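You operate a simulated robot arm through the tools that you are given. There is no shell and no other tool. Be economical: measure what you need, move in short steps, check, and stop when the job is done.

You run a simulated two-armed robot. Do the job below in one go: nothing can be reset, and whatever is moved stays where it is left.

## Task
Pick up the paint can from the middle of the press bench with one hand, pass it to the other hand and put it on the sorting table top. Press the caliper zero button two times. Take the red bin from the top of the blue bench and leave it on the sorting table top. Open the blue drawer, take the white strainer from the inside of the blue drawer and leave it on the shelf under the sorting table, then shut the drawer. Do these in any order. Set down upright: paint can.

The check looks at the end state, three seconds after you hand in, the way a careful person would. Anything else that was tipped, shoved, dropped, spilled or broken makes it a failure.

## Robot
Two 7-joint arms with two-finger parallel grippers on one trunk, on a base that drives. Base frame: it is fixed to the floor where the robot stands at the start and does not move with it; the origin is under the middle of the robot, x ahead of it, y to its left, z up; the surface under the hand at the start is at about z = 750. Lengths are in mm, angles in rad, forces in N, time in s.
The left shoulder is at the start at [61, 199, 1029], the right one opposite. With the tool pointing down near the work surface each hand reaches from about 300 to 720 mm from the robot's upright axis, wherever it stands, measured 20 degrees to its own side. Places, roughly: blue drawer [-1000, 700, 700]; caliper zero button [-1500, 700, 900]; paint can [500, -250, 750]; red bin [-1250, 750, 750]; shelf under the sorting table [-2200, -1100, 200]; sorting table top [-1800, -1000, 800]; white strainer (2x2x5 cm) [-900, 800, 700]. Payload 1.57 kg a hand.
The TCP of each hand is the grasp point between the finger pads, 30 mm short of the fingertips. In the tool frame z runs along the fingers and y along their closing line. The gripper opens to 110 mm. The fingers are 24 mm wide and 12 mm thick; the gripper's body (48 by 112 mm) begins 78 mm behind the TCP.
Orientation is told as [roll, pitch, yaw] about the base's x, y, z axes, in that order, counted from this pose: with the fingers straight down and closing along the base's y, the tool's x points along the base's -x, its y along +y and its z along -z.

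## Interface
- The arms move only by the tool jog_arm. It takes "left_moves", "right_moves" or both (then of equal length, played together; a hand with none holds still); each is a list that holds one entry, the list of rows, each a list of 7 numbers: the shift along the tool's x, y, z in mm, then the turn, a rotation vector about the tool's x, y, z in degrees, then the opening, from 0 (shut) to 1 (fully open). In form: [[[dx, dy, dz, wx, wy, wz, gripper], ...]]. A call has 1 to 12 rows; each row shifts and turns the commanded pose from where the row before left it, along the tool's axes as they then stand. A row lasts 0.2 s, in which the tool goes at most 50 mm and 0.15 rad; a call with a longer step from one row to the next is refused whole, and so is a gripper value outside its range. Where a pose cannot be reached the arm comes as near as it can. A force on the tool above 40 N (or 10 N above the force at the start of the call, whichever is more), or a blocked arm, ends the call early, and 0.2 s more pass. The fingers move at their own pace (about 72 mm/s each) and stop on an object; they squeeze with about 40 N. The grip force told is the motor's: it shows also when the fingers shut on nothing. Time passes only in rows, and 0.2 s behind the last, so rows that do not move let the fingers close. It gives the time, the measured TCP pose, the force on the tool (base axes), the opening and the grip force at its end, in the units of the frame above (readings bear some noise), with the torque about the TCP (base axes, N m) and any sound that the robot's microphone picked up.
- Cameras (640 x 400 px; columns grow to the right, rows downward): "scene" is now at [36.2, 57.8, 1591]; the picture's right is [1.00, -0.07, -0.00], its down [-0.07, -0.93, -0.36] and it looks along [0.02, 0.36, -0.93] (base axes); focal length 214 px, centre (320, 200). "left" rides on the left gripper at [70, -16, -141] in its tool frame; the picture's right is [0.23, 0.97, 0.00], its down [-0.85, 0.20, -0.48] and it looks along [-0.47, 0.11, 0.88] (tool axes); focal length 222 px, centre (320, 200). "right" rides on the right gripper at [70, 16, -141] in its tool frame; the picture's right is [-0.23, 0.97, 0.00], its down [-0.85, -0.20, -0.48] and it looks along [-0.47, -0.11, 0.88] (tool axes); focal length 222 px, centre (320, 200). There is no depth. A picture from a camera that has moved, and an enlarged one, comes with that camera's place and axes in the base frame and with its lens.
- capture(camera): a new picture of that camera. The clock stands still meanwhile.
- raise_lower(by): slides the trunk up (or, below 0, down) by that many mm; the arms and the scene camera ride with it, the base frame stays. It gives what a move gives, with no picture.
- drive_base(legs): drives the robot by 1 to 6 legs, each [ahead, left, turn to the left] in mm, mm and rad, along the robot's own axes; the way and the turn of a leg run together, so that a leg with both is an arc; at most 1500 mm and 3.142 rad a leg. The arms and the cameras ride along, it lands a little off, and it stops where it bumps. It gives what a move gives.
- head_to(pan, tilt): turns the head with the scene camera to pan (to the left, within 1.501 rad either way) and tilt (down, from -0.506 to 1.204), counted from straight ahead of the robot. It gives what a move gives.
- zoom(camera, box): a new picture of the part [left, top, right, bottom] of that camera's present view, enlarged. The clock stands still meanwhile.
- close_job(): hands the job in; it is judged then, once.

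Go step by step. Nothing tells you exact positions but the pictures and the camera data: compare them with the known pose of the tool, close in by small moves and look again before you grip or let go. The budget is 165 turns and 122 pictures, counting those below and the enlarged ones. Unless the task says otherwise, let go and move clear before handing in.

The tools are called after "Emit:" by a JSON object that holds its "api" and its "payload". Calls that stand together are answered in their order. jog_arm: Moves the arms, as the interface text tells. Its arguments: {"type":"object","properties":{"left_moves":{"type":"array"},"right_moves":{"type":"array"}},"required":[]} The other tools are called the same way: raise_lower (by) slides the trunk up or down; drive_base (legs) drives the base; head_to (pan, tilt) turns the head that bears the scene camera; capture (camera) takes a picture; zoom (camera, box) takes an enlarged picture of a part of a camera's view; close_job () hands the job in.

At the start:

```text
time: 0.0
left_ee_pos: [354.9, 446.9, 1050.0]
left_ee_rot: [0.0, 0.001, 0.0]
left_ft_force: [0.3, -0.3, 0.8]
left_moment: [-0.01, 0.01, -0.02]
left_grip_width: 110.1
left_grip_force: 0.0
right_ee_pos: [310.9, 31.3, 1051.9]
right_ee_rot: [-0.003, 0.002, 0.002]
right_ft_force: [-0.1, 0.7, 1.4]
right_moment: [-0.04, -0.02, -0.01]
right_grip_width: 110.0
right_grip_force: 0.1
trunk travel left (down, up): [-625.0, 365.0]
robot x, y, heading: [-0.8, 3.5, 0.003]
head pan, tilt: [1.499, 1.201]
```

scene: 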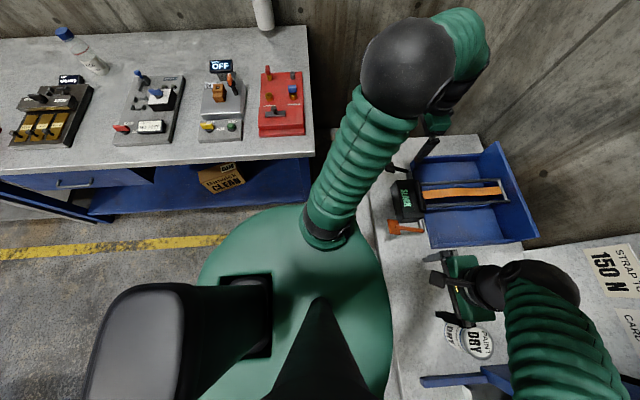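
right: 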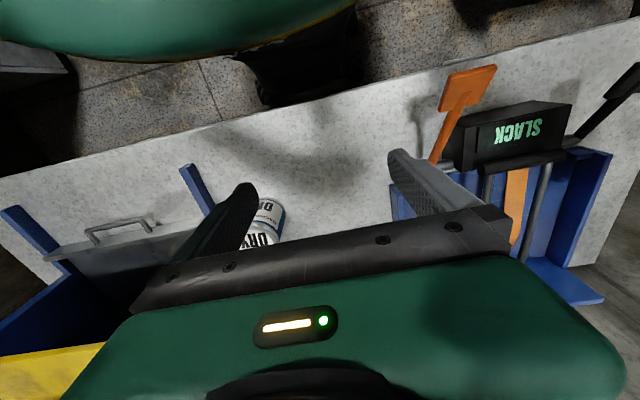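
left: 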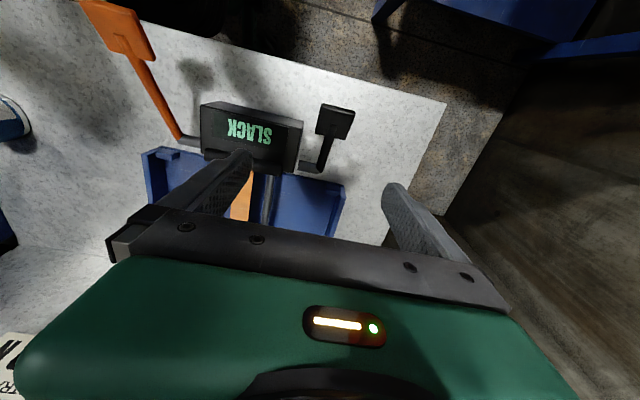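

I see the press bench ahead with a strap device and the paint can near the right hand, and the blue bench behind to the left. I'll turn the head ahead to look at the paint can.

Emit:
{"api": "head_to", "payload": {"pan": -0.3, "tilt": 0.9}}

Emit:
{"api": "capture", "payload": {"camera": "scene"}}

```text
time: 1.8
left_ee_pos: [355.1, 445.7, 1050.1]
left_ee_rot: [-0.001, 0.0, 0.001]
left_ft_force: [-0.5, 0.5, -0.5]
left_moment: [0.01, -0.03, -0.02]
left_grip_width: 110.1
left_grip_force: 0.0
right_ee_pos: [309.9, 31.3, 1051.2]
right_ee_rot: [-0.001, -0.001, 0.0]
right_ft_force: [-0.3, -0.6, 0.4]
right_moment: [-0.04, -0.03, 0.03]
right_grip_width: 110.0
right_grip_force: 0.1
trunk travel left (down, up): [-625.0, 365.0]
robot x, y, heading: [-0.4, -1.4, -0.001]
head pan, tilt: [-0.3, 0.901]
```

```text
118 pictures are left
camera scene: at [104.4, -20.3, 1610.8], right [-0.3, -0.96, 0.0], down [-0.75, 0.23, -0.62], along [0.59, -0.18, -0.78], focal length 214 px, centre (320, 200)
```

scene: 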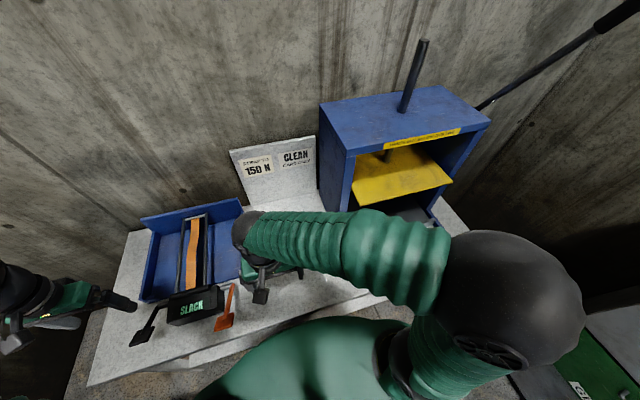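

The can lies about [483, -140], lid near z 850. I move the right hand back above and near it to get a better look.

Emit:
{"api": "jog_arm", "payload": {"right_moves": [[[-10, -45, 10, 0, 0, 0, 1], [-10, -45, 10, 0, 0, 0, 1], [-10, -45, 10, 0, 0, 0, 1], [-10, -36, 10, 0, 0, 0, 1], [0, 0, 0, 0, 0, 0, 1]]]}}

Emit:
{"api": "capture", "payload": {"camera": "right"}}

Emit:
{"api": "capture", "payload": {"camera": "scene"}}

```text
time: 3.0
left_ee_pos: [356.2, 446.8, 1051.1]
left_ee_rot: [-0.001, 0.001, 0.0]
left_ft_force: [1.0, 0.0, -1.0]
left_moment: [0.01, 0.04, 0.01]
left_grip_width: 109.9
left_grip_force: 0.0
right_ee_pos: [346.1, -138.8, 1012.4]
right_ee_rot: [0.0, 0.0, 0.001]
right_ft_force: [-0.6, -0.7, -0.4]
right_moment: [0.0, -0.01, -0.02]
right_grip_width: 110.1
right_grip_force: 0.1
trunk travel left (down, up): [-625.0, 365.0]
robot x, y, heading: [0.4, 0.5, 0.001]
head pan, tilt: [-0.3, 0.901]
```

```text
117 pictures are left
camera right: at [277.4, -123.3, 1153.6], right [0.23, 0.97, 0.0], down [0.86, -0.2, 0.48], along [0.47, -0.11, -0.88], focal length 222 px, centre (320, 200)
```

right: 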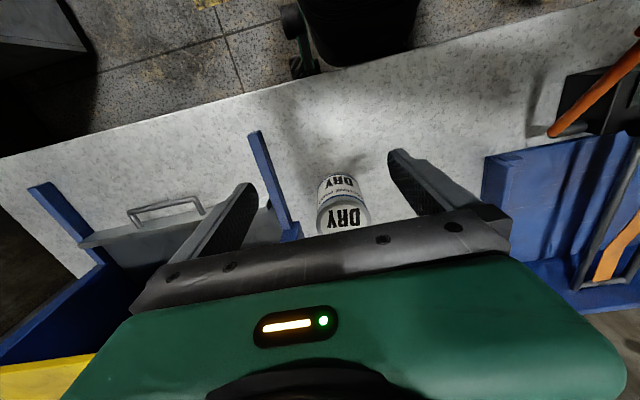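

```text
116 pictures are left
camera scene: at [104.2, -21.1, 1610.8], right [-0.3, -0.96, 0.0], down [-0.75, 0.23, -0.62], along [0.59, -0.18, -0.78], focal length 214 px, centre (320, 200)
```

scene: 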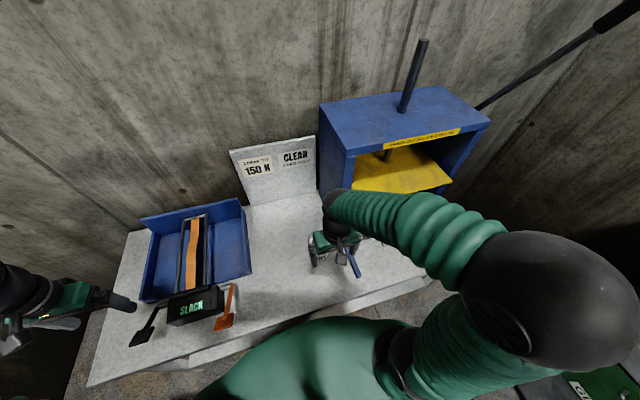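

Emit:
{"api": "zoom", "payload": {"camera": "right", "box": [260, 140, 420, 240]}}

```text
4.00 times, centred on (340, 190) of right
camera zoom: at [277.4, -123.3, 1153.6], right [0.23, 0.97, 0.0], down [0.86, -0.2, 0.48], along [0.47, -0.11, -0.88], focal length 888 px, centre (240, 240)
```

zoom: 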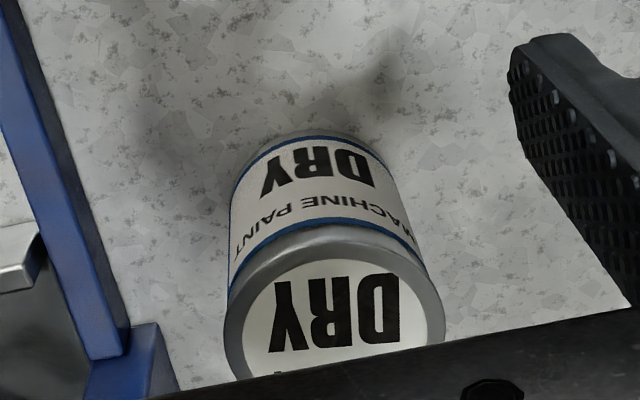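

The can is about 89 mm wide, centre near [487, -133], lid near z 853. I go above it and check before descending.

Emit:
{"api": "jog_arm", "payload": {"right_moves": [[[-45, 3, 0, 0, 0, 0, 1], [-45, 3, 10, 0, 0, 0, 1], [-45, 0, 30, 0, 0, 0, 1], [-6, 0, 40, 0, 0, 0, 1], [0, 0, 0, 0, 0, 0, 1]]]}}

Emit:
{"api": "capture", "payload": {"camera": "right"}}

```text
refused: row 3 steps farther than a row can; nothing moved
```

```text
114 pictures are left
camera right: at [277.4, -123.3, 1153.6], right [0.23, 0.97, 0.0], down [0.86, -0.2, 0.48], along [0.47, -0.11, -0.88], focal length 222 px, centre (320, 200)
```

right: 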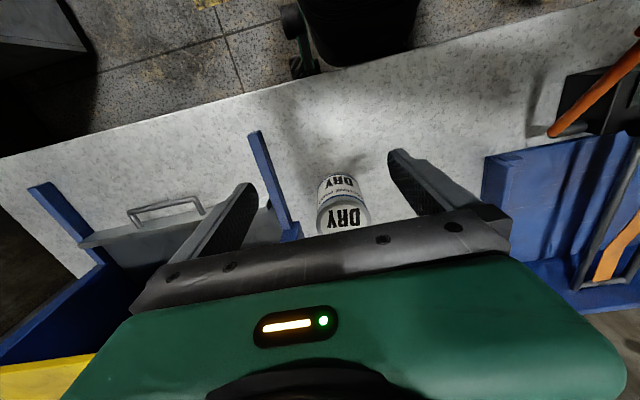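

A row was too long; I repeat it in shorter steps.

Emit:
{"api": "jog_arm", "payload": {"right_moves": [[[-40, 2, 0, 0, 0, 0, 1], [-40, 2, 0, 0, 0, 0, 1], [-40, 2, 15, 0, 0, 0, 1], [-21, 0, 35, 0, 0, 0, 1], [0, 0, 40, 0, 0, 0, 1], [0, 0, 0, 0, 0, 0, 1]]]}}

Emit:
{"api": "capture", "payload": {"camera": "right"}}

Emit:
{"api": "capture", "payload": {"camera": "scene"}}

```text
time: 4.4
left_ee_pos: [355.4, 446.3, 1050.5]
left_ee_rot: [0.0, 0.001, 0.0]
left_ft_force: [-0.4, -0.8, -0.1]
left_moment: [-0.01, -0.01, 0.02]
left_grip_width: 109.9
left_grip_force: 0.1
right_ee_pos: [492.0, -132.5, 922.4]
right_ee_rot: [-0.001, -0.001, 0.0]
right_ft_force: [-0.3, -0.6, -0.8]
right_moment: [0.0, -0.04, 0.01]
right_grip_width: 109.9
right_grip_force: 0.1
trunk travel left (down, up): [-625.0, 365.0]
robot x, y, heading: [-2.7, 1.0, 0.004]
head pan, tilt: [-0.3, 0.901]
```

```text
113 pictures are left
camera right: at [421.7, -116.7, 1062.1], right [0.23, 0.97, 0.0], down [0.85, -0.2, 0.48], along [0.47, -0.11, -0.88], focal length 222 px, centre (320, 200)
```

right: 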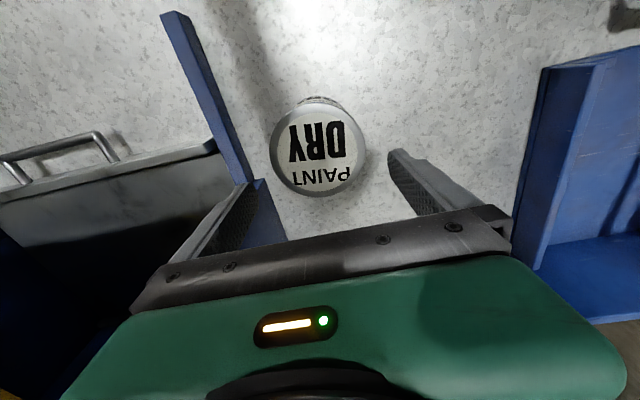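

```text
112 pictures are left
camera scene: at [104.6, -21.0, 1610.8], right [-0.3, -0.96, 0.0], down [-0.75, 0.23, -0.62], along [0.59, -0.18, -0.78], focal length 214 px, centre (320, 200)
```

scene: 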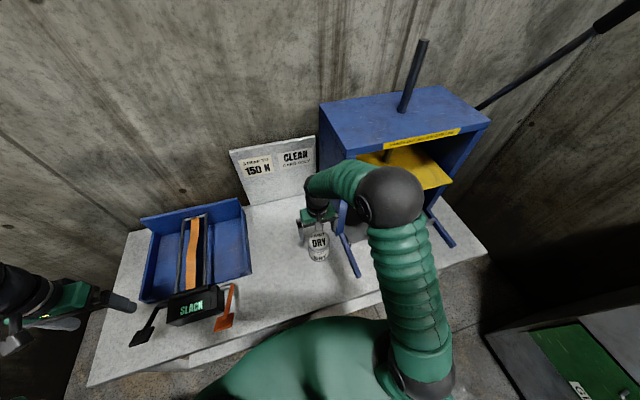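

The lid centre is about [477, -129], z about 860. I shift 15 mm back and 3 mm left, then lower 45 mm so the tips come beside the rim, and check.

Emit:
{"api": "jog_arm", "payload": {"right_moves": [[[15, 3, 0, 0, 0, 0, 1], [0, 0, 25, 0, 0, 0, 1], [0, 0, 20, 0, 0, 0, 1], [0, 0, 0, 0, 0, 0, 1]]]}}

Emit:
{"api": "capture", "payload": {"camera": "right"}}

Emit:
{"api": "zoom", "payload": {"camera": "scene", "box": [270, 190, 370, 290]}}

```text
time: 5.4
left_ee_pos: [354.2, 445.6, 1051.2]
left_ee_rot: [0.001, -0.001, 0.0]
left_ft_force: [-0.2, 0.5, 0.6]
left_moment: [0.03, 0.0, -0.02]
left_grip_width: 110.1
left_grip_force: 0.1
right_ee_pos: [476.9, -130.3, 877.7]
right_ee_rot: [0.0, 0.002, -0.001]
right_ft_force: [0.0, -0.5, 0.1]
right_moment: [-0.01, 0.03, -0.03]
right_grip_width: 109.9
right_grip_force: 0.1
trunk travel left (down, up): [-625.0, 365.0]
robot x, y, heading: [0.3, -1.5, -0.002]
head pan, tilt: [-0.3, 0.901]
```

```text
111 pictures are left
camera right: at [407.0, -113.9, 1018.1], right [0.23, 0.97, 0.0], down [0.85, -0.2, 0.48], along [0.47, -0.11, -0.88], focal length 222 px, centre (320, 200)
```

right: 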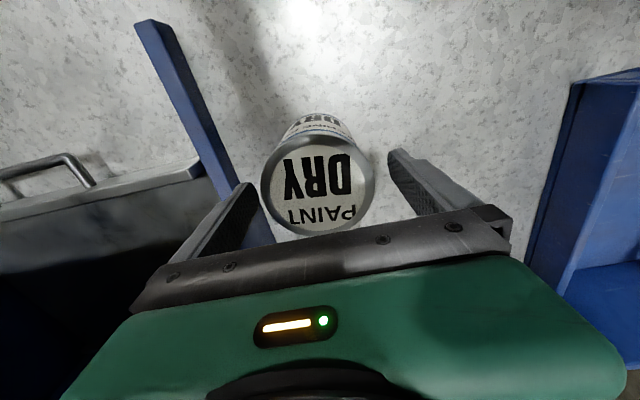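

```text
4.00 times, centred on (320, 240) of scene
camera zoom: at [104.4, -21.1, 1610.8], right [-0.3, -0.96, 0.0], down [-0.75, 0.23, -0.62], along [0.59, -0.18, -0.78], focal length 858 px, centre (320, 40)
```

zoom: 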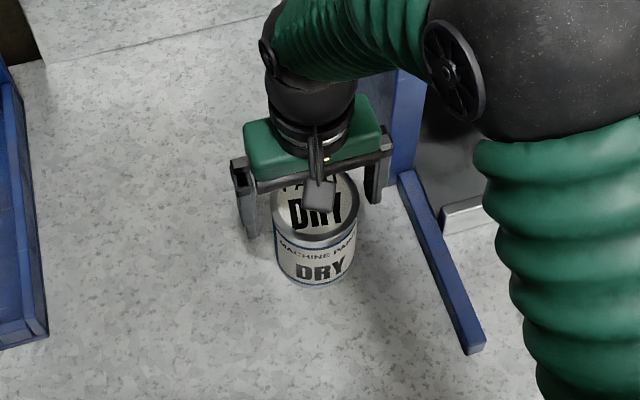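

Hand is centred on the can; lid is near z 868. I lower 18 mm and close.

Emit:
{"api": "jog_arm", "payload": {"right_moves": [[[3, 0, 9, 0, 0, 0, 1], [0, 0, 9, 0, 0, 0, 1], [0, 0, 0, 0, 0, 0, 0.7], [0, 0, 0, 0, 0, 0, 0.5], [0, 0, 0, 0, 0, 0, 0.4], [0, 0, 0, 0, 0, 0, 0.4], [0, 0, 0, 0, 0, 0, 0.4]]]}}

Emit:
{"api": "capture", "payload": {"camera": "right"}}

```text
time: 7.0
left_ee_pos: [355.2, 446.1, 1051.8]
left_ee_rot: [0.0, 0.0, 0.001]
left_ft_force: [0.2, -0.9, 0.6]
left_moment: [0.01, -0.01, -0.01]
left_grip_width: 110.0
left_grip_force: 0.0
right_ee_pos: [474.9, -130.8, 859.2]
right_ee_rot: [-0.002, 0.002, 0.001]
right_ft_force: [-0.4, -1.1, 0.3]
right_moment: [0.02, 0.04, -0.02]
right_grip_width: 85.6
right_grip_force: 39.9
trunk travel left (down, up): [-625.0, 365.0]
robot x, y, heading: [2.0, 2.3, 0.008]
head pan, tilt: [-0.3, 0.901]
```

```text
109 pictures are left
camera right: at [404.7, -114.7, 999.9], right [0.23, 0.97, 0.0], down [0.86, -0.2, 0.48], along [0.47, -0.11, -0.88], focal length 222 px, centre (320, 200)
```

right: 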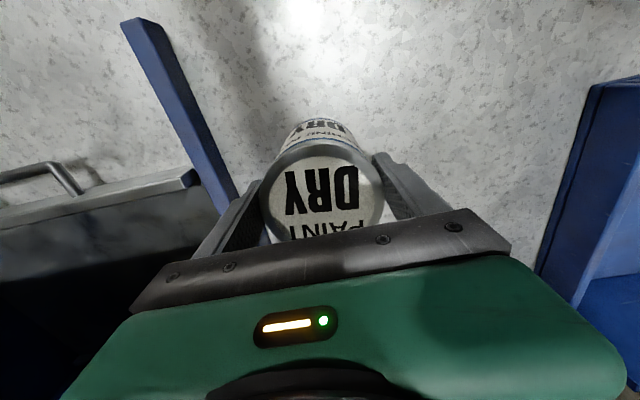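

Can is gripped at 85.6 mm. I lift it and meanwhile turn the left hand for the side grip.

Emit:
{"api": "jog_arm", "payload": {"right_moves": [[[0, 0, -20, 0, 0, 0, 0.4], [0, 0, -25, 0, 0, 0, 0.4], [0, 0, -25, 0, 0, 0, 0.4], [0, 0, -25, 0, 0, 0, 0.4], [0, 0, -25, 0, 0, 0, 0.4], [0, 0, -25, 0, 0, 0, 0.4], [12, 16, 0, 0, 0, 0, 0.4], [12, 16, 0, 0, 0, 0, 0.4], [12, 16, 0, 0, 0, 0, 0.4], [12, 16, 0, 0, 0, 0, 0.4], [12, 16, 0, 0, 0, 0, 0.4]]], "left_moves": [[[0, 0, 0, 0, 0, -8.182, 1], [0, 0, 0, 0, 0, -8.182, 1], [0, 0, 0, 0, 0, -8.182, 1], [0, 0, 0, 0, 0, -8.182, 1], [0, 0, 0, 0, 0, -8.182, 1], [0, 0, 0, 0, 0, -8.182, 1], [0, 0, 0, 0, 0, -8.182, 1], [0, 0, 0, 0, 0, -8.182, 1], [0, 0, 0, 0, 0, -8.182, 1], [0, 0, 0, 0, 0, -8.182, 1], [0, 0, 0, 0, 0, -8.18, 1]]]}}

Emit:
{"api": "jog_arm", "payload": {"left_moves": [[[0, 0, 0, 0, 8.182, 0, 1], [0, 0, 0, 0, 8.182, 0, 1], [0, 0, 0, 0, 8.182, 0, 1], [0, 0, 0, 0, 8.182, 0, 1], [0, 0, 0, 0, 8.182, 0, 1], [0, 0, 0, 0, 8.182, 0, 1], [0, 0, 0, 0, 8.182, 0, 1], [0, 0, 0, 0, 8.182, 0, 1], [0, 0, 0, 0, 8.182, 0, 1], [0, 0, 0, 0, 8.182, 0, 1], [0, 0, 0, 0, 8.18, 0, 1]]]}}

Emit:
{"api": "head_to", "payload": {"pan": 0.2, "tilt": 0.9}}

Emit:
{"api": "capture", "payload": {"camera": "scene"}}

Emit:
{"api": "capture", "payload": {"camera": "left"}}

```text
time: 9.4
left_ee_pos: [354.2, 446.6, 1051.1]
left_ee_rot: [0.001, 0.002, 1.572]
left_ft_force: [1.5, -0.5, 1.0]
left_moment: [0.0, -0.03, 0.01]
left_grip_width: 110.0
left_grip_force: 0.1
right_ee_pos: [413.5, -48.8, 1004.5]
right_ee_rot: [-0.003, -0.001, 0.0]
right_ft_force: [-0.5, 1.2, -5.1]
right_moment: [0.05, -0.02, 0.0]
right_grip_width: 85.8
right_grip_force: 39.8
trunk travel left (down, up): [-625.0, 365.0]
robot x, y, heading: [-1.5, -0.5, -0.001]
head pan, tilt: [-0.3, 0.901]
```

```text
time: 11.8
left_ee_pos: [362.0, 428.0, 1073.6]
left_ee_rot: [0.176, 1.476, 1.729]
left_ft_force: [-0.1, -0.5, -0.5]
left_moment: [0.01, 0.01, -0.05]
left_grip_width: 110.2
left_grip_force: 0.0
left hand out of reach, approached as far as the arm can: row 11
right_ee_pos: [412.8, -52.9, 1003.8]
right_ee_rot: [0.002, 0.001, 0.002]
right_ft_force: [-0.4, 0.2, -3.7]
right_moment: [0.0, 0.05, 0.04]
right_grip_width: 85.7
right_grip_force: 40.3
trunk travel left (down, up): [-625.0, 365.0]
robot x, y, heading: [-0.7, -2.2, -0.003]
head pan, tilt: [-0.3, 0.901]
```

```text
time: 12.7
left_ee_pos: [362.4, 428.1, 1073.6]
left_ee_rot: [0.152, 1.476, 1.705]
left_ft_force: [0.3, 0.1, 0.8]
left_moment: [0.0, 0.0, 0.0]
left_grip_width: 109.9
left_grip_force: 0.0
right_ee_pos: [413.5, -50.4, 1004.4]
right_ee_rot: [0.001, 0.0, 0.0]
right_ft_force: [0.3, 0.0, -4.0]
right_moment: [-0.02, 0.0, 0.02]
right_grip_width: 85.6
right_grip_force: 40.4
trunk travel left (down, up): [-625.0, 365.0]
robot x, y, heading: [-2.8, 2.2, 0.001]
head pan, tilt: [0.201, 0.901]
```

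```text
108 pictures are left
camera scene: at [107.2, 17.6, 1610.7], right [0.2, -0.98, 0.0], down [-0.77, -0.16, -0.62], along [0.61, 0.12, -0.79], focal length 214 px, centre (320, 200)
```

scene: 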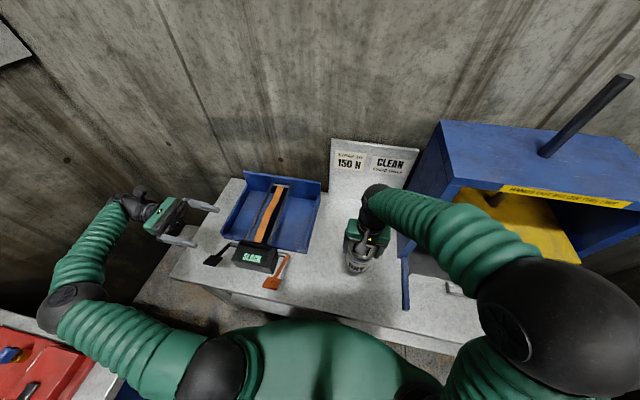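

```text
107 pictures are left
camera left: at [380.7, 561.6, 1156.2], right [-0.97, 0.0, 0.24], down [-0.2, 0.56, -0.8], along [-0.13, -0.83, -0.54], focal length 222 px, centre (320, 200)
```

left: 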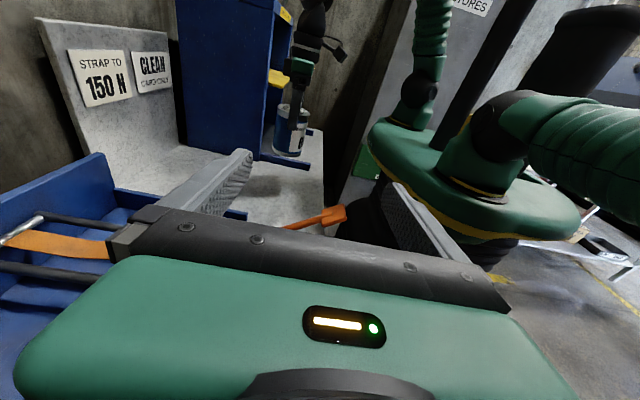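

The left hand points nearly level toward the can. I bring it to about 150 mm short of the can, a bit below the right fingertips.

Emit:
{"api": "jog_arm", "payload": {"left_moves": [[[-11.5, -7.25, 43, 0, 0, 0, 1], [-11.5, -7.25, 43, 0, 0, 0, 1], [-11.5, -7.25, 43, 0, 0, 0, 1], [-11.5, -7.25, 43, 0, 0, 0, 1], [-11.5, -7.25, 43, 0, 0, 0, 1], [-11.5, -7.25, 43, 0, 0, 0, 1], [-11.5, -7.25, 43, 0, 0, 0, 1], [-11.5, -7.25, 43, 0, 0, 0, 1], [0, 0, 0, 0, 0, 0, 1]]]}}

Emit:
{"api": "capture", "payload": {"camera": "scene"}}

Emit:
{"api": "capture", "payload": {"camera": "left"}}

```text
time: 14.7
left_ee_pos: [411.7, 93.4, 950.0]
left_ee_rot: [0.151, 1.48, 1.701]
left_ft_force: [0.3, 0.8, -0.2]
left_moment: [0.0, 0.02, 0.01]
left_grip_width: 109.7
left_grip_force: 0.0
right_ee_pos: [412.4, -49.5, 1004.5]
right_ee_rot: [-0.001, -0.001, -0.001]
right_ft_force: [-0.1, 0.3, -4.4]
right_moment: [0.02, 0.03, 0.01]
right_grip_width: 85.3
right_grip_force: 40.1
trunk travel left (down, up): [-625.0, 365.0]
robot x, y, heading: [-0.5, 3.7, 0.002]
head pan, tilt: [0.201, 0.901]
```

```text
106 pictures are left
camera scene: at [107.5, 16.7, 1610.7], right [0.2, -0.98, 0.0], down [-0.77, -0.16, -0.62], along [0.61, 0.12, -0.79], focal length 214 px, centre (320, 200)
```

scene: 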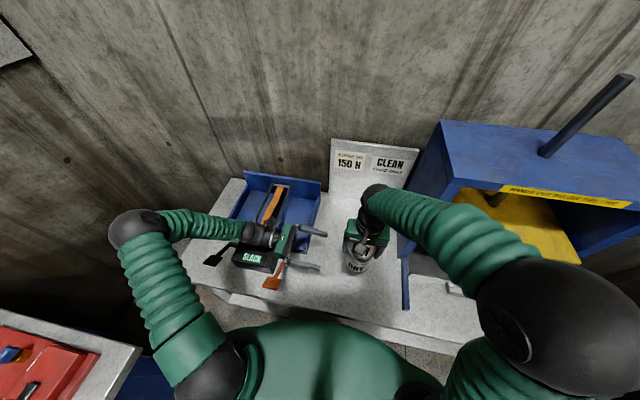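

```text
105 pictures are left
camera left: at [431.1, 225.9, 1032.0], right [-0.97, 0.0, 0.24], down [-0.2, 0.56, -0.8], along [-0.13, -0.83, -0.54], focal length 222 px, centre (320, 200)
```

left: 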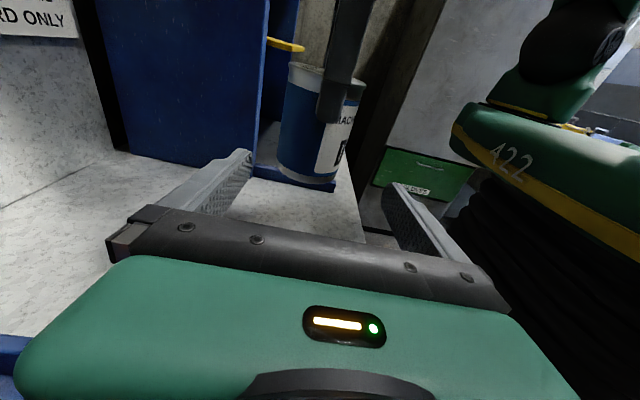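

The can's bottom is near z 895 and the left hand is lined up. I advance the left hand around the can and check.

Emit:
{"api": "jog_arm", "payload": {"left_moves": [[[3, 0, 30, 0, 0, 0, 1], [3, 0, 30, 0, 0, 0, 1], [3, 0, 30, 0, 0, 0, 1], [2, 0, 27, 0, 0, 0, 1], [1, 0, 25, 0, 0, 0, 1], [0, 0, 0, 0, 0, 0, 1]]]}}

Emit:
{"api": "capture", "payload": {"camera": "left"}}

Emit:
{"api": "zoom", "payload": {"camera": "scene", "box": [280, 190, 440, 290]}}

```text
time: 16.1
left_ee_pos: [410.1, -47.8, 947.8]
left_ee_rot: [0.156, 1.479, 1.707]
left_ft_force: [-0.1, 0.4, 0.6]
left_moment: [0.0, 0.01, 0.02]
left_grip_width: 110.0
left_grip_force: 0.0
right_ee_pos: [413.6, -50.6, 1005.1]
right_ee_rot: [-0.001, 0.0, 0.0]
right_ft_force: [0.3, 0.6, -4.3]
right_moment: [-0.01, 0.03, 0.0]
right_grip_width: 85.7
right_grip_force: 39.9
trunk travel left (down, up): [-625.0, 365.0]
robot x, y, heading: [-1.0, 1.1, -0.0]
head pan, tilt: [0.201, 0.901]
```

```text
104 pictures are left
camera left: at [428.8, 85.1, 1030.1], right [-0.97, 0.0, 0.24], down [-0.2, 0.56, -0.8], along [-0.13, -0.83, -0.54], focal length 222 px, centre (320, 200)
```

left: 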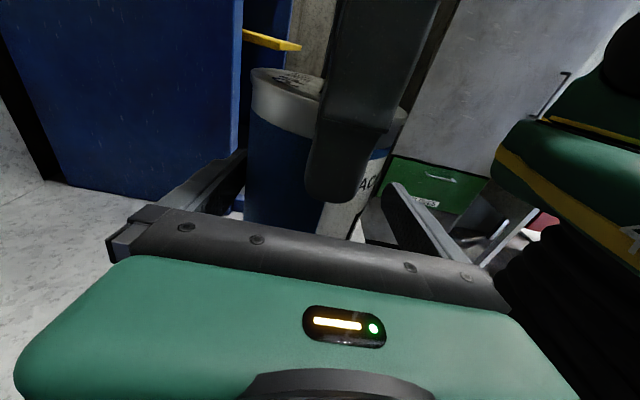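

```text
4.00 times, centred on (360, 240) of scene
camera zoom: at [108.0, 16.1, 1610.6], right [0.2, -0.98, 0.0], down [-0.77, -0.16, -0.62], along [0.61, 0.12, -0.79], focal length 858 px, centre (160, 40)
```

zoom: 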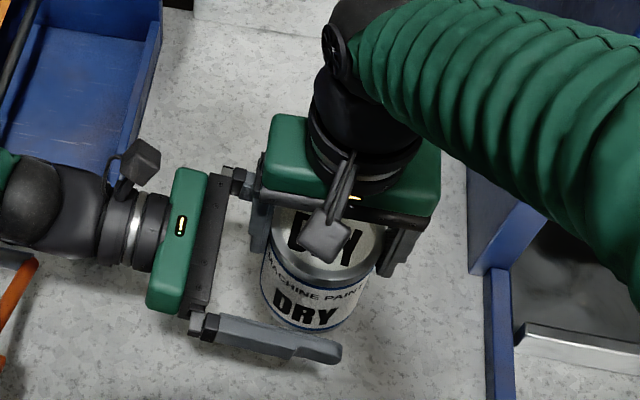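

The left fingers straddle the can. I centre 3 mm and close the left hand.

Emit:
{"api": "jog_arm", "payload": {"left_moves": [[[0, -3, 0, 0, 0, 0, 1], [0, 0, 0, 0, 0, 0, 0.7], [0, 0, 0, 0, 0, 0, 0.5], [0, 0, 0, 0, 0, 0, 0.4], [0, 0, 0, 0, 0, 0, 0.4], [0, 0, 0, 0, 0, 0, 0.4]]]}}

```text
time: 17.5
left_ee_pos: [414.1, -47.3, 946.6]
left_ee_rot: [0.167, 1.477, 1.724]
left_ft_force: [27.0, -4.7, -3.4]
left_moment: [0.37, 1.51, 0.0]
left_grip_width: 84.0
left_grip_force: 40.4
right_ee_pos: [411.7, -49.8, 1004.5]
right_ee_rot: [-0.001, 0.004, 0.0]
right_ft_force: [-28.2, 4.8, 2.1]
right_moment: [-0.07, -0.01, 0.1]
right_grip_width: 85.9
right_grip_force: 40.1
trunk travel left (down, up): [-625.0, 365.0]
robot x, y, heading: [-1.5, -4.2, -0.002]
head pan, tilt: [0.201, 0.901]
```

Left has it, with some 27 N of side tension. I ease the left hand 1.5 mm to relieve it.

Emit:
{"api": "jog_arm", "payload": {"left_moves": [[[0, -1, 0, 0, 0, 0, 0.4], [0, -0.5, 0, 0, 0, 0, 0.4]]]}}

```text
time: 18.1
left_ee_pos: [415.0, -49.2, 948.7]
left_ee_rot: [0.147, 1.478, 1.698]
left_ft_force: [22.3, -0.5, -1.3]
left_moment: [0.17, 0.8, 0.35]
left_grip_width: 84.4
left_grip_force: 40.0
right_ee_pos: [413.9, -50.6, 1005.4]
right_ee_rot: [-0.002, 0.001, -0.003]
right_ft_force: [-20.4, 0.5, 2.3]
right_moment: [-0.17, 0.39, -0.28]
right_grip_width: 85.8
right_grip_force: 40.2
trunk travel left (down, up): [-625.0, 365.0]
robot x, y, heading: [-2.9, 2.7, 0.001]
head pan, tilt: [0.201, 0.901]
```

Emit:
{"api": "jog_arm", "payload": {"left_moves": [[[0, -1.5, 0, 0, 0, 0, 0.4], [0, -1.5, 0, 0, 0, 0, 0.4]]]}}

```text
time: 18.7
left_ee_pos: [415.3, -49.2, 947.8]
left_ee_rot: [0.138, 1.477, 1.688]
left_ft_force: [7.0, 8.5, -1.8]
left_moment: [-0.27, -0.5, 0.57]
left_grip_width: 84.3
left_grip_force: 39.7
right_ee_pos: [414.7, -52.1, 1004.1]
right_ee_rot: [-0.001, -0.001, -0.001]
right_ft_force: [-7.2, -7.7, 0.9]
right_moment: [-0.12, 0.92, -0.51]
right_grip_width: 85.7
right_grip_force: 40.4
trunk travel left (down, up): [-625.0, 365.0]
robot x, y, heading: [-1.4, -3.8, -0.002]
head pan, tilt: [0.201, 0.901]
```

Tension is low. I open the right hand and lift it clear.

Emit:
{"api": "jog_arm", "payload": {"right_moves": [[[0, 0, 0, 0, 0, 0, 0.9], [0, 0, 0, 0, 0, 0, 1], [0, 0, 0, 0, 0, 0, 1], [0, 0, -20, 0, 0, 0, 1], [0, 0, -30, 0, 0, 0, 1], [0, 0, -30, 0, 0, 0, 1], [0, 0, -30, 0, 0, 0, 1], [30, -30, 0, 0, 0, 0, 1], [30, -30, 0, 0, 0, 0, 1], [30, -30, 0, 0, 0, 0, 1]]]}}

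Emit:
{"api": "capture", "payload": {"camera": "scene"}}

Emit:
{"api": "capture", "payload": {"camera": "left"}}

```text
time: 20.9
left_ee_pos: [415.1, -49.4, 949.8]
left_ee_rot: [0.138, 1.476, 1.691]
left_ft_force: [-0.1, -0.2, -4.1]
left_moment: [0.04, 0.02, 0.01]
left_grip_width: 84.1
left_grip_force: 40.2
right_ee_pos: [318.8, -139.8, 1114.5]
right_ee_rot: [0.002, 0.0, 0.002]
right_ft_force: [0.2, 0.3, 0.4]
right_moment: [-0.03, -0.05, 0.0]
right_grip_width: 109.9
right_grip_force: 0.2
trunk travel left (down, up): [-625.0, 365.0]
robot x, y, heading: [-2.3, 3.8, 0.003]
head pan, tilt: [0.201, 0.901]
```

```text
102 pictures are left
camera scene: at [105.1, 14.0, 1610.8], right [0.2, -0.98, 0.0], down [-0.77, -0.16, -0.62], along [0.61, 0.12, -0.78], focal length 214 px, centre (320, 200)
```

scene: 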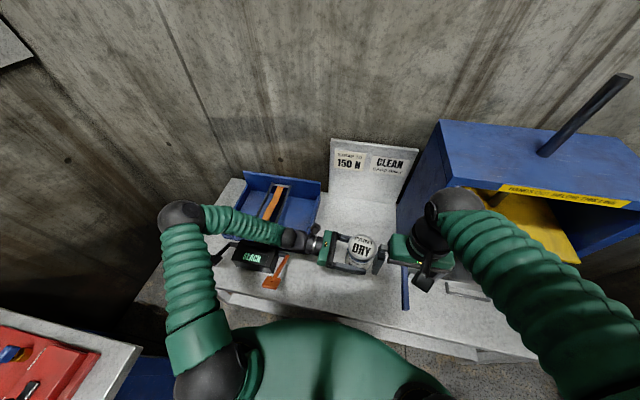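

```text
101 pictures are left
camera left: at [434.3, 83.5, 1031.6], right [-0.97, 0.0, 0.24], down [-0.2, 0.56, -0.8], along [-0.13, -0.83, -0.54], focal length 222 px, centre (320, 200)
```

left: 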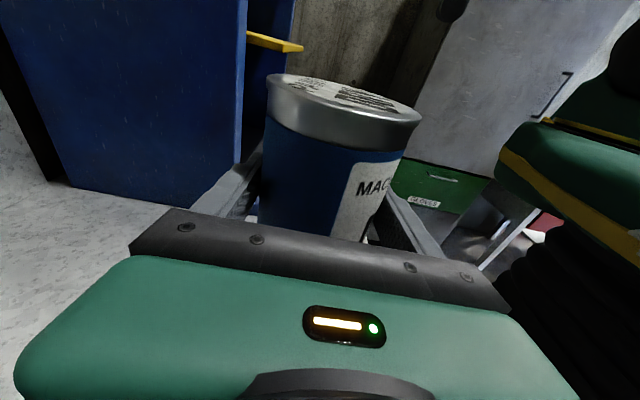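

The left hand holds the can upright. Before driving I look to both sides.

Emit:
{"api": "head_to", "payload": {"pan": -1.5, "tilt": 0.5}}

Emit:
{"api": "capture", "payload": {"camera": "scene"}}

Emit:
{"api": "head_to", "payload": {"pan": 1.5, "tilt": 0.5}}

Emit:
{"api": "capture", "payload": {"camera": "scene"}}

```text
time: 22.7
left_ee_pos: [416.3, -48.7, 947.4]
left_ee_rot: [0.155, 1.476, 1.706]
left_ft_force: [0.0, -1.2, -4.5]
left_moment: [0.02, 0.01, -0.01]
left_grip_width: 84.3
left_grip_force: 39.8
right_ee_pos: [321.9, -137.6, 1113.5]
right_ee_rot: [0.0, 0.0, 0.001]
right_ft_force: [-0.6, 0.1, 1.1]
right_moment: [0.03, 0.0, 0.01]
right_grip_width: 109.9
right_grip_force: 0.1
trunk travel left (down, up): [-625.0, 365.0]
robot x, y, heading: [0.4, -2.3, 0.001]
head pan, tilt: [-1.499, 0.499]
```

```text
100 pictures are left
camera scene: at [40.0, -90.4, 1644.7], right [-1.0, -0.07, 0.0], down [-0.04, 0.48, -0.88], along [0.06, -0.88, -0.48], focal length 214 px, centre (320, 200)
```

scene: 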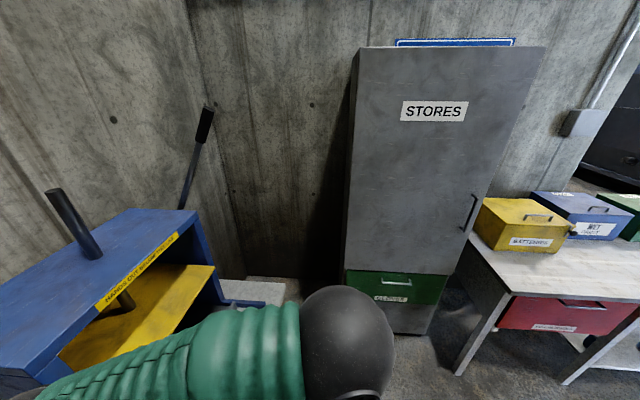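

```text
time: 25.3
left_ee_pos: [417.3, -48.5, 948.5]
left_ee_rot: [0.154, 1.477, 1.704]
left_ft_force: [-0.6, -0.4, -4.3]
left_moment: [0.0, -0.01, -0.03]
left_grip_width: 83.9
left_grip_force: 40.2
right_ee_pos: [322.0, -138.2, 1113.0]
right_ee_rot: [0.001, 0.002, 0.001]
right_ft_force: [-0.4, 0.4, 0.5]
right_moment: [0.0, 0.02, -0.02]
right_grip_width: 110.0
right_grip_force: 0.2
trunk travel left (down, up): [-625.0, 365.0]
robot x, y, heading: [-0.4, -0.5, 0.002]
head pan, tilt: [1.499, 0.499]
```

```text
99 pictures are left
camera scene: at [40.0, 91.3, 1644.6], right [1.0, -0.07, 0.0], down [-0.04, -0.48, -0.88], along [0.06, 0.88, -0.48], focal length 214 px, centre (320, 200)
```

scene: 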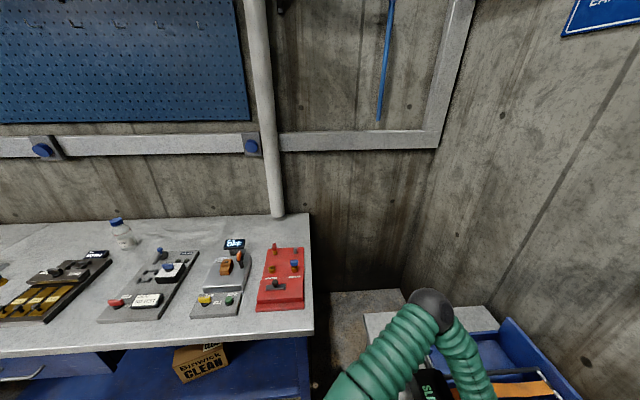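

The aisle runs along -x between the blue bench (front y≈550) and a table row on the right (front y≈-800). I back up 800 mm and look again.

Emit:
{"api": "drive_base", "payload": {"legs": [[-800, 0, 0]]}}

Emit:
{"api": "capture", "payload": {"camera": "scene"}}

Emit:
{"api": "head_to", "payload": {"pan": -1.5, "tilt": 0.5}}

Emit:
{"api": "capture", "payload": {"camera": "scene"}}

```text
time: 29.6
left_ee_pos: [-386.7, -47.4, 949.2]
left_ee_rot: [0.153, 1.477, 1.705]
left_ft_force: [-0.2, 1.1, -3.9]
left_moment: [-0.03, 0.01, 0.02]
left_grip_width: 84.1
left_grip_force: 40.1
right_ee_pos: [-482.5, -138.1, 1113.5]
right_ee_rot: [0.0, 0.002, 0.0]
right_ft_force: [-0.6, 1.0, 0.7]
right_moment: [0.04, 0.01, -0.02]
right_grip_width: 110.0
right_grip_force: 0.1
trunk travel left (down, up): [-625.0, 365.0]
robot x, y, heading: [-805.8, -2.5, 0.003]
head pan, tilt: [1.499, 0.499]
```

```text
98 pictures are left
camera scene: at [-763.0, 91.1, 1644.6], right [1.0, -0.07, 0.0], down [-0.04, -0.48, -0.88], along [0.06, 0.88, -0.48], focal length 214 px, centre (320, 200)
```

scene: 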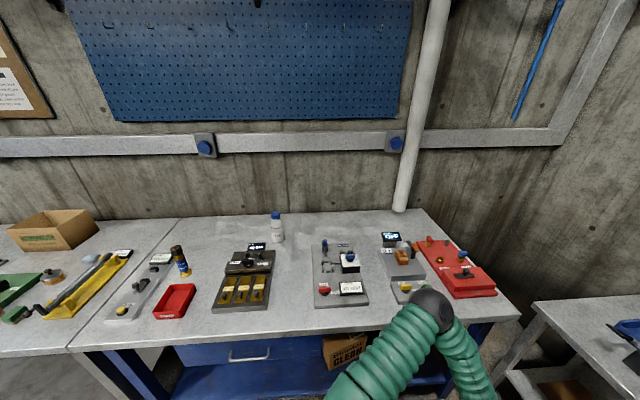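

```text
time: 32.2
left_ee_pos: [-387.2, -49.2, 948.9]
left_ee_rot: [0.141, 1.477, 1.693]
left_ft_force: [0.8, 0.1, -4.1]
left_moment: [0.0, 0.01, -0.01]
left_grip_width: 84.2
left_grip_force: 40.1
right_ee_pos: [-483.1, -138.1, 1114.4]
right_ee_rot: [0.0, 0.001, 0.0]
right_ft_force: [-0.9, -0.5, 0.1]
right_moment: [-0.02, -0.03, 0.03]
right_grip_width: 110.0
right_grip_force: 0.0
trunk travel left (down, up): [-625.0, 365.0]
robot x, y, heading: [-801.6, -0.5, 0.002]
head pan, tilt: [-1.499, 0.499]
```

```text
97 pictures are left
camera scene: at [-763.6, -90.3, 1644.7], right [-1.0, -0.07, 0.0], down [-0.04, 0.48, -0.88], along [0.06, -0.88, -0.48], focal length 214 px, centre (320, 200)
```

scene: 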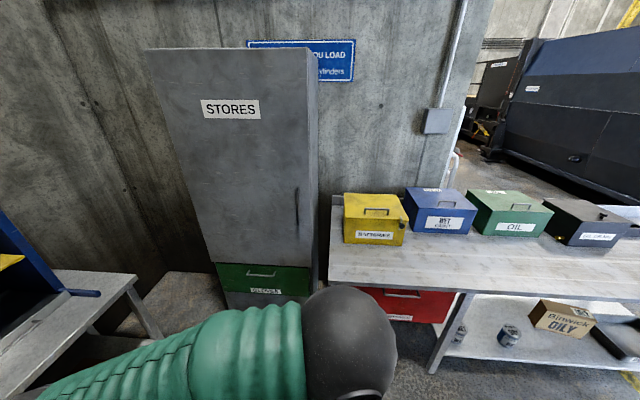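

The red bin is on the blue bench near [-1380, 770], and the table with boxes on the right (front edge y≈-800) is the sorting table candidate. I back up further, turn right to face it and look.

Emit:
{"api": "drive_base", "payload": {"legs": [[-900, 0, 0], [0, 0, -1.571], [150, 0, 0]]}}

Emit:
{"api": "head_to", "payload": {"pan": 0, "tilt": 0.7}}

Emit:
{"api": "capture", "payload": {"camera": "scene"}}

```text
time: 41.6
left_ee_pos: [-1734.0, -565.8, 950.0]
left_ee_rot: [0.128, 1.475, 0.132]
left_ft_force: [-0.1, -0.5, -4.0]
left_moment: [-0.01, 0.0, -0.01]
left_grip_width: 84.6
left_grip_force: 40.3
right_ee_pos: [-1826.2, -472.6, 1114.0]
right_ee_rot: [0.0, -0.002, -1.547]
right_ft_force: [-0.2, 0.1, -0.3]
right_moment: [0.02, -0.01, 0.01]
right_grip_width: 110.0
right_grip_force: 0.1
trunk travel left (down, up): [-625.0, 365.0]
robot x, y, heading: [-1693.0, -148.8, -1.55]
head pan, tilt: [-1.499, 0.499]
```

```text
time: 43.2
left_ee_pos: [-1734.9, -566.5, 949.1]
left_ee_rot: [0.135, 1.478, 0.14]
left_ft_force: [0.3, -0.1, -4.0]
left_moment: [0.02, -0.01, -0.02]
left_grip_width: 84.1
left_grip_force: 40.0
right_ee_pos: [-1826.3, -472.0, 1114.7]
right_ee_rot: [0.0, -0.001, -1.547]
right_ft_force: [-0.2, -1.2, 0.3]
right_moment: [-0.01, 0.0, -0.02]
right_grip_width: 109.8
right_grip_force: 0.0
trunk travel left (down, up): [-625.0, 365.0]
robot x, y, heading: [-1692.6, -149.4, -1.548]
head pan, tilt: [0.0, 0.7]
```

```text
96 pictures are left
camera scene: at [-1691.2, -268.0, 1626.8], right [-1.0, -0.02, 0.0], down [-0.01, 0.65, -0.76], along [0.02, -0.76, -0.65], focal length 214 px, centre (320, 200)
```

scene: 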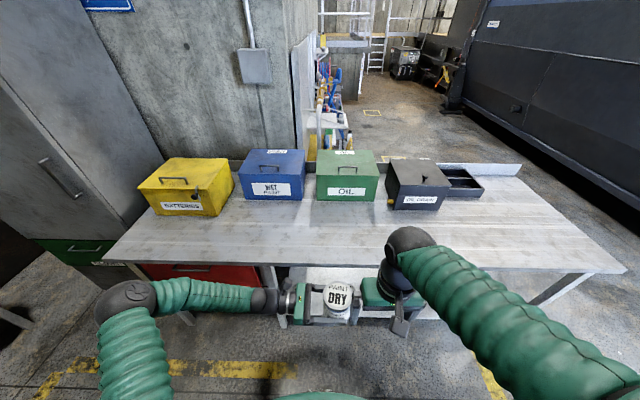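

The sorting table's free strip is y -800 to -1200. I drive 280 mm closer and look with the can over the table.

Emit:
{"api": "drive_base", "payload": {"legs": [[280, 0, 0]]}}

Emit:
{"api": "jog_arm", "payload": {"left_moves": [[[0, -25, 0, 0, 0, 0, 0.4], [0, -25, 0, 0, 0, 0, 0.4], [0, -25, 0, 0, 0, 0, 0.4], [0, -25, 0, 0, 0, 0, 0.4], [0, 0, 0, 0, 0, 0, 0.4]]]}}

Emit:
{"api": "head_to", "payload": {"pan": 0, "tilt": 0.95}}

Emit:
{"api": "capture", "payload": {"camera": "scene"}}

Emit:
{"api": "capture", "payload": {"camera": "left"}}

```text
time: 45.2
left_ee_pos: [-1724.6, -851.0, 949.7]
left_ee_rot: [0.127, 1.476, 0.138]
left_ft_force: [-0.2, 0.4, -4.7]
left_moment: [-0.02, 0.0, 0.01]
left_grip_width: 84.2
left_grip_force: 39.7
right_ee_pos: [-1816.1, -759.8, 1113.6]
right_ee_rot: [-0.001, -0.001, -1.544]
right_ft_force: [-0.9, -0.2, 0.3]
right_moment: [0.02, 0.0, -0.02]
right_grip_width: 109.9
right_grip_force: 0.1
trunk travel left (down, up): [-625.0, 365.0]
robot x, y, heading: [-1684.9, -437.2, -1.549]
head pan, tilt: [0.0, 0.7]
```

```text
time: 46.4
left_ee_pos: [-1722.8, -951.7, 946.4]
left_ee_rot: [0.132, 1.475, 0.143]
left_ft_force: [-0.1, -0.1, -4.4]
left_moment: [-0.03, -0.03, 0.01]
left_grip_width: 84.0
left_grip_force: 40.0
right_ee_pos: [-1816.5, -759.3, 1113.5]
right_ee_rot: [0.0, 0.0, -1.543]
right_ft_force: [-0.3, 0.4, 0.1]
right_moment: [-0.01, 0.0, -0.01]
right_grip_width: 110.0
right_grip_force: 0.0
trunk travel left (down, up): [-625.0, 365.0]
robot x, y, heading: [-1689.6, -436.8, -1.542]
head pan, tilt: [0.0, 0.7]
```

```text
time: 47.2
left_ee_pos: [-1722.7, -950.6, 947.0]
left_ee_rot: [0.134, 1.476, 0.142]
left_ft_force: [-0.4, 0.2, -3.9]
left_moment: [0.01, 0.0, 0.04]
left_grip_width: 84.0
left_grip_force: 39.8
right_ee_pos: [-1816.3, -760.0, 1114.0]
right_ee_rot: [0.0, 0.0, -1.542]
right_ft_force: [-0.6, -0.7, -0.3]
right_moment: [-0.03, -0.04, -0.01]
right_grip_width: 109.8
right_grip_force: 0.1
trunk travel left (down, up): [-625.0, 365.0]
robot x, y, heading: [-1688.8, -437.6, -1.545]
head pan, tilt: [0.0, 0.949]
```

```text
95 pictures are left
camera scene: at [-1683.8, -542.7, 1607.1], right [-1.0, -0.03, 0.0], down [-0.02, 0.81, -0.58], along [0.02, -0.58, -0.81], focal length 214 px, centre (320, 200)
```

scene: 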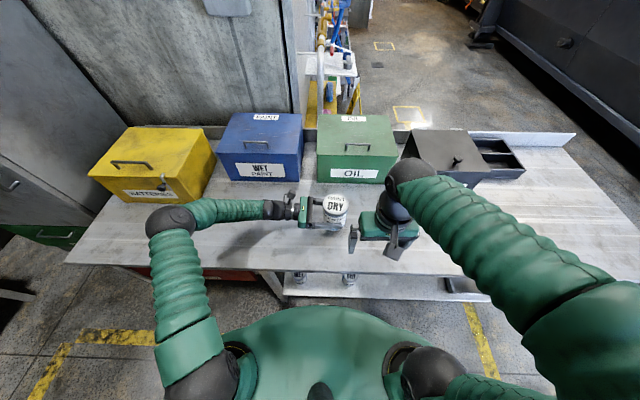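

```text
94 pictures are left
camera left: at [-1589.1, -968.9, 1029.2], right [-0.03, 0.97, 0.24], down [0.55, 0.22, -0.8], along [-0.83, 0.11, -0.54], focal length 222 px, centre (320, 200)
```

left: 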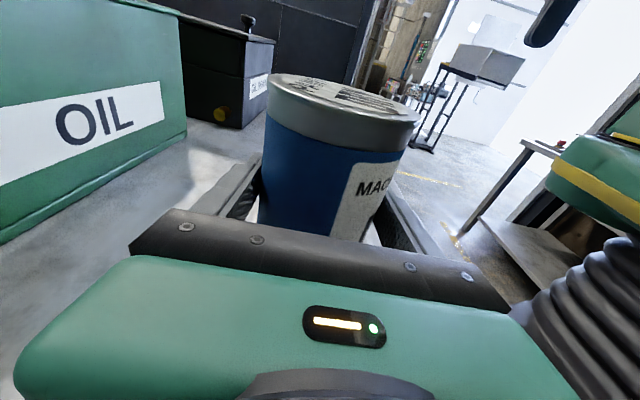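

The can hovers over the free strip at about [-1723, -951]. I lower it 75 mm and view it.

Emit:
{"api": "jog_arm", "payload": {"left_moves": [[[-15, 0, 1.4, 0, 0, 0, 0.4], [-15, 0, 1.4, 0, 0, 0, 0.4], [-15, 0, 1.4, 0, 0, 0, 0.4], [-15, 0, 1.4, 0, 0, 0, 0.4], [-15, 0, 1.4, 0, 0, 0, 0.4], [0, 0, 0, 0, 0, 0, 0.4]]]}}

Emit:
{"api": "capture", "payload": {"camera": "left"}}

Emit:
{"api": "capture", "payload": {"camera": "right"}}

```text
time: 48.3
left_ee_pos: [-1723.3, -949.3, 888.7]
left_ee_rot: [0.047, 1.496, 0.051]
left_ft_force: [4.9, 14.2, 22.7]
left_moment: [0.12, -2.52, 1.25]
left_grip_width: 83.7
left_grip_force: 40.0
right_ee_pos: [-1814.2, -755.8, 1115.3]
right_ee_rot: [-0.001, -0.003, -1.542]
right_ft_force: [0.3, 0.6, -0.5]
right_moment: [0.04, 0.04, -0.01]
right_grip_width: 110.1
right_grip_force: 0.1
trunk travel left (down, up): [-625.0, 365.0]
robot x, y, heading: [-1687.8, -438.9, -1.545]
head pan, tilt: [0.0, 0.949]
stopped in row 5 (left hand): the force on the tool passed its limit at 72 N (the readings are from after the stop); the commanded pose is now the measured one
```

```text
93 pictures are left
camera left: at [-1588.2, -966.3, 968.9], right [-0.02, 0.97, 0.23], down [0.54, 0.2, -0.82], along [-0.84, 0.11, -0.53], focal length 222 px, centre (320, 200)
```

left: 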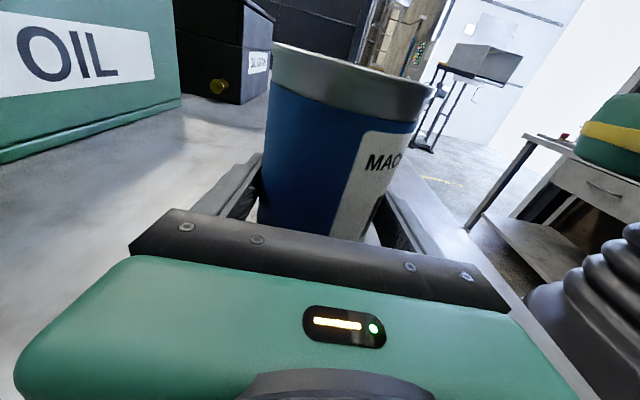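

```text
92 pictures are left
camera right: at [-1799.8, -685.5, 1255.8], right [0.98, -0.2, 0.0], down [-0.17, -0.86, 0.48], along [-0.1, -0.47, -0.88], focal length 222 px, centre (320, 200)
```

right: 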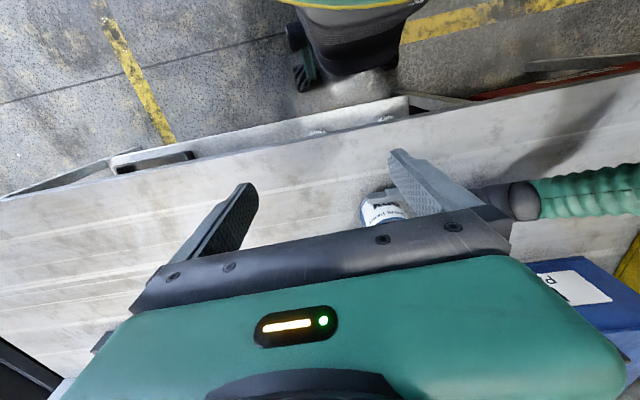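

It met the table: by triangulating, the top is at z≈833, matching the can's bottom. I ease pressure up slightly and look at the tilt.

Emit:
{"api": "jog_arm", "payload": {"left_moves": [[[2, 0, 0, 0, 0, 0, 0.4], [0, 0, 0, 0, 0, 0, 0.4]]]}}

Emit:
{"api": "zoom", "payload": {"camera": "scene", "box": [250, 160, 410, 260]}}

Emit:
{"api": "zoom", "payload": {"camera": "left", "box": [200, 30, 520, 230]}}

```text
time: 48.9
left_ee_pos: [-1722.8, -950.9, 888.3]
left_ee_rot: [0.061, 1.492, 0.066]
left_ft_force: [3.7, 10.3, 14.6]
left_moment: [0.09, -1.82, 1.03]
left_grip_width: 83.7
left_grip_force: 39.9
right_ee_pos: [-1815.0, -755.0, 1114.6]
right_ee_rot: [-0.001, -0.003, -1.541]
right_ft_force: [0.4, -0.5, 0.7]
right_moment: [0.03, 0.02, 0.03]
right_grip_width: 110.3
right_grip_force: 0.1
trunk travel left (down, up): [-625.0, 365.0]
robot x, y, heading: [-1687.0, -433.1, -1.544]
head pan, tilt: [0.0, 0.949]
```

```text
4.00 times, centred on (330, 210) of scene
camera zoom: at [-1682.6, -536.0, 1607.5], right [-1.0, -0.03, 0.0], down [-0.02, 0.81, -0.58], along [0.02, -0.58, -0.81], focal length 858 px, centre (280, 160)
```

zoom: 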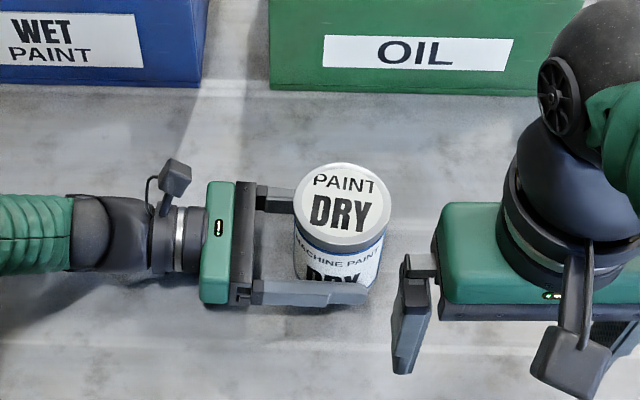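

```text
2.00 times, centred on (360, 130) of left
camera zoom: at [-1589.0, -966.9, 969.2], right [-0.02, 0.97, 0.23], down [0.54, 0.21, -0.81], along [-0.84, 0.11, -0.53], focal length 444 px, centre (240, 340)
```

zoom: 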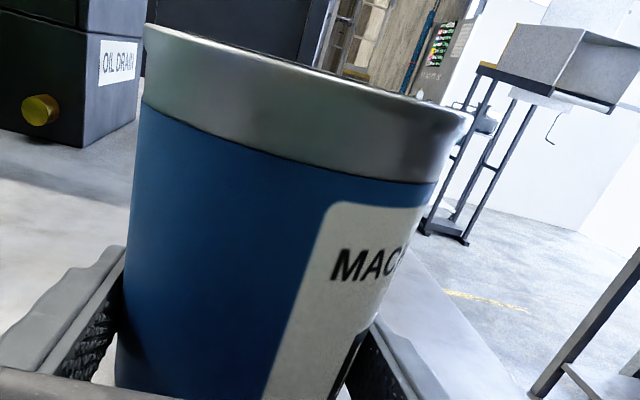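

It looks upright; I ease up a few mm more to lose the preload.

Emit:
{"api": "jog_arm", "payload": {"left_moves": [[[2, 0, 0, 0, 0, 0, 0.4], [2, 0, 0, 0, 0, 0, 0.4], [0, 0, 0, 0, 0, 0, 0.4]]]}}

```text
time: 49.7
left_ee_pos: [-1725.7, -953.7, 889.1]
left_ee_rot: [0.094, 1.488, 0.101]
left_ft_force: [-0.8, 1.0, -4.1]
left_moment: [0.01, -0.04, -0.01]
left_grip_width: 83.7
left_grip_force: 39.7
right_ee_pos: [-1816.1, -759.5, 1113.8]
right_ee_rot: [-0.001, -0.001, -1.544]
right_ft_force: [-0.1, -0.2, -0.3]
right_moment: [-0.01, -0.03, -0.02]
right_grip_width: 110.3
right_grip_force: 0.0
trunk travel left (down, up): [-625.0, 365.0]
robot x, y, heading: [-1690.4, -434.4, -1.546]
head pan, tilt: [0.0, 0.949]
```

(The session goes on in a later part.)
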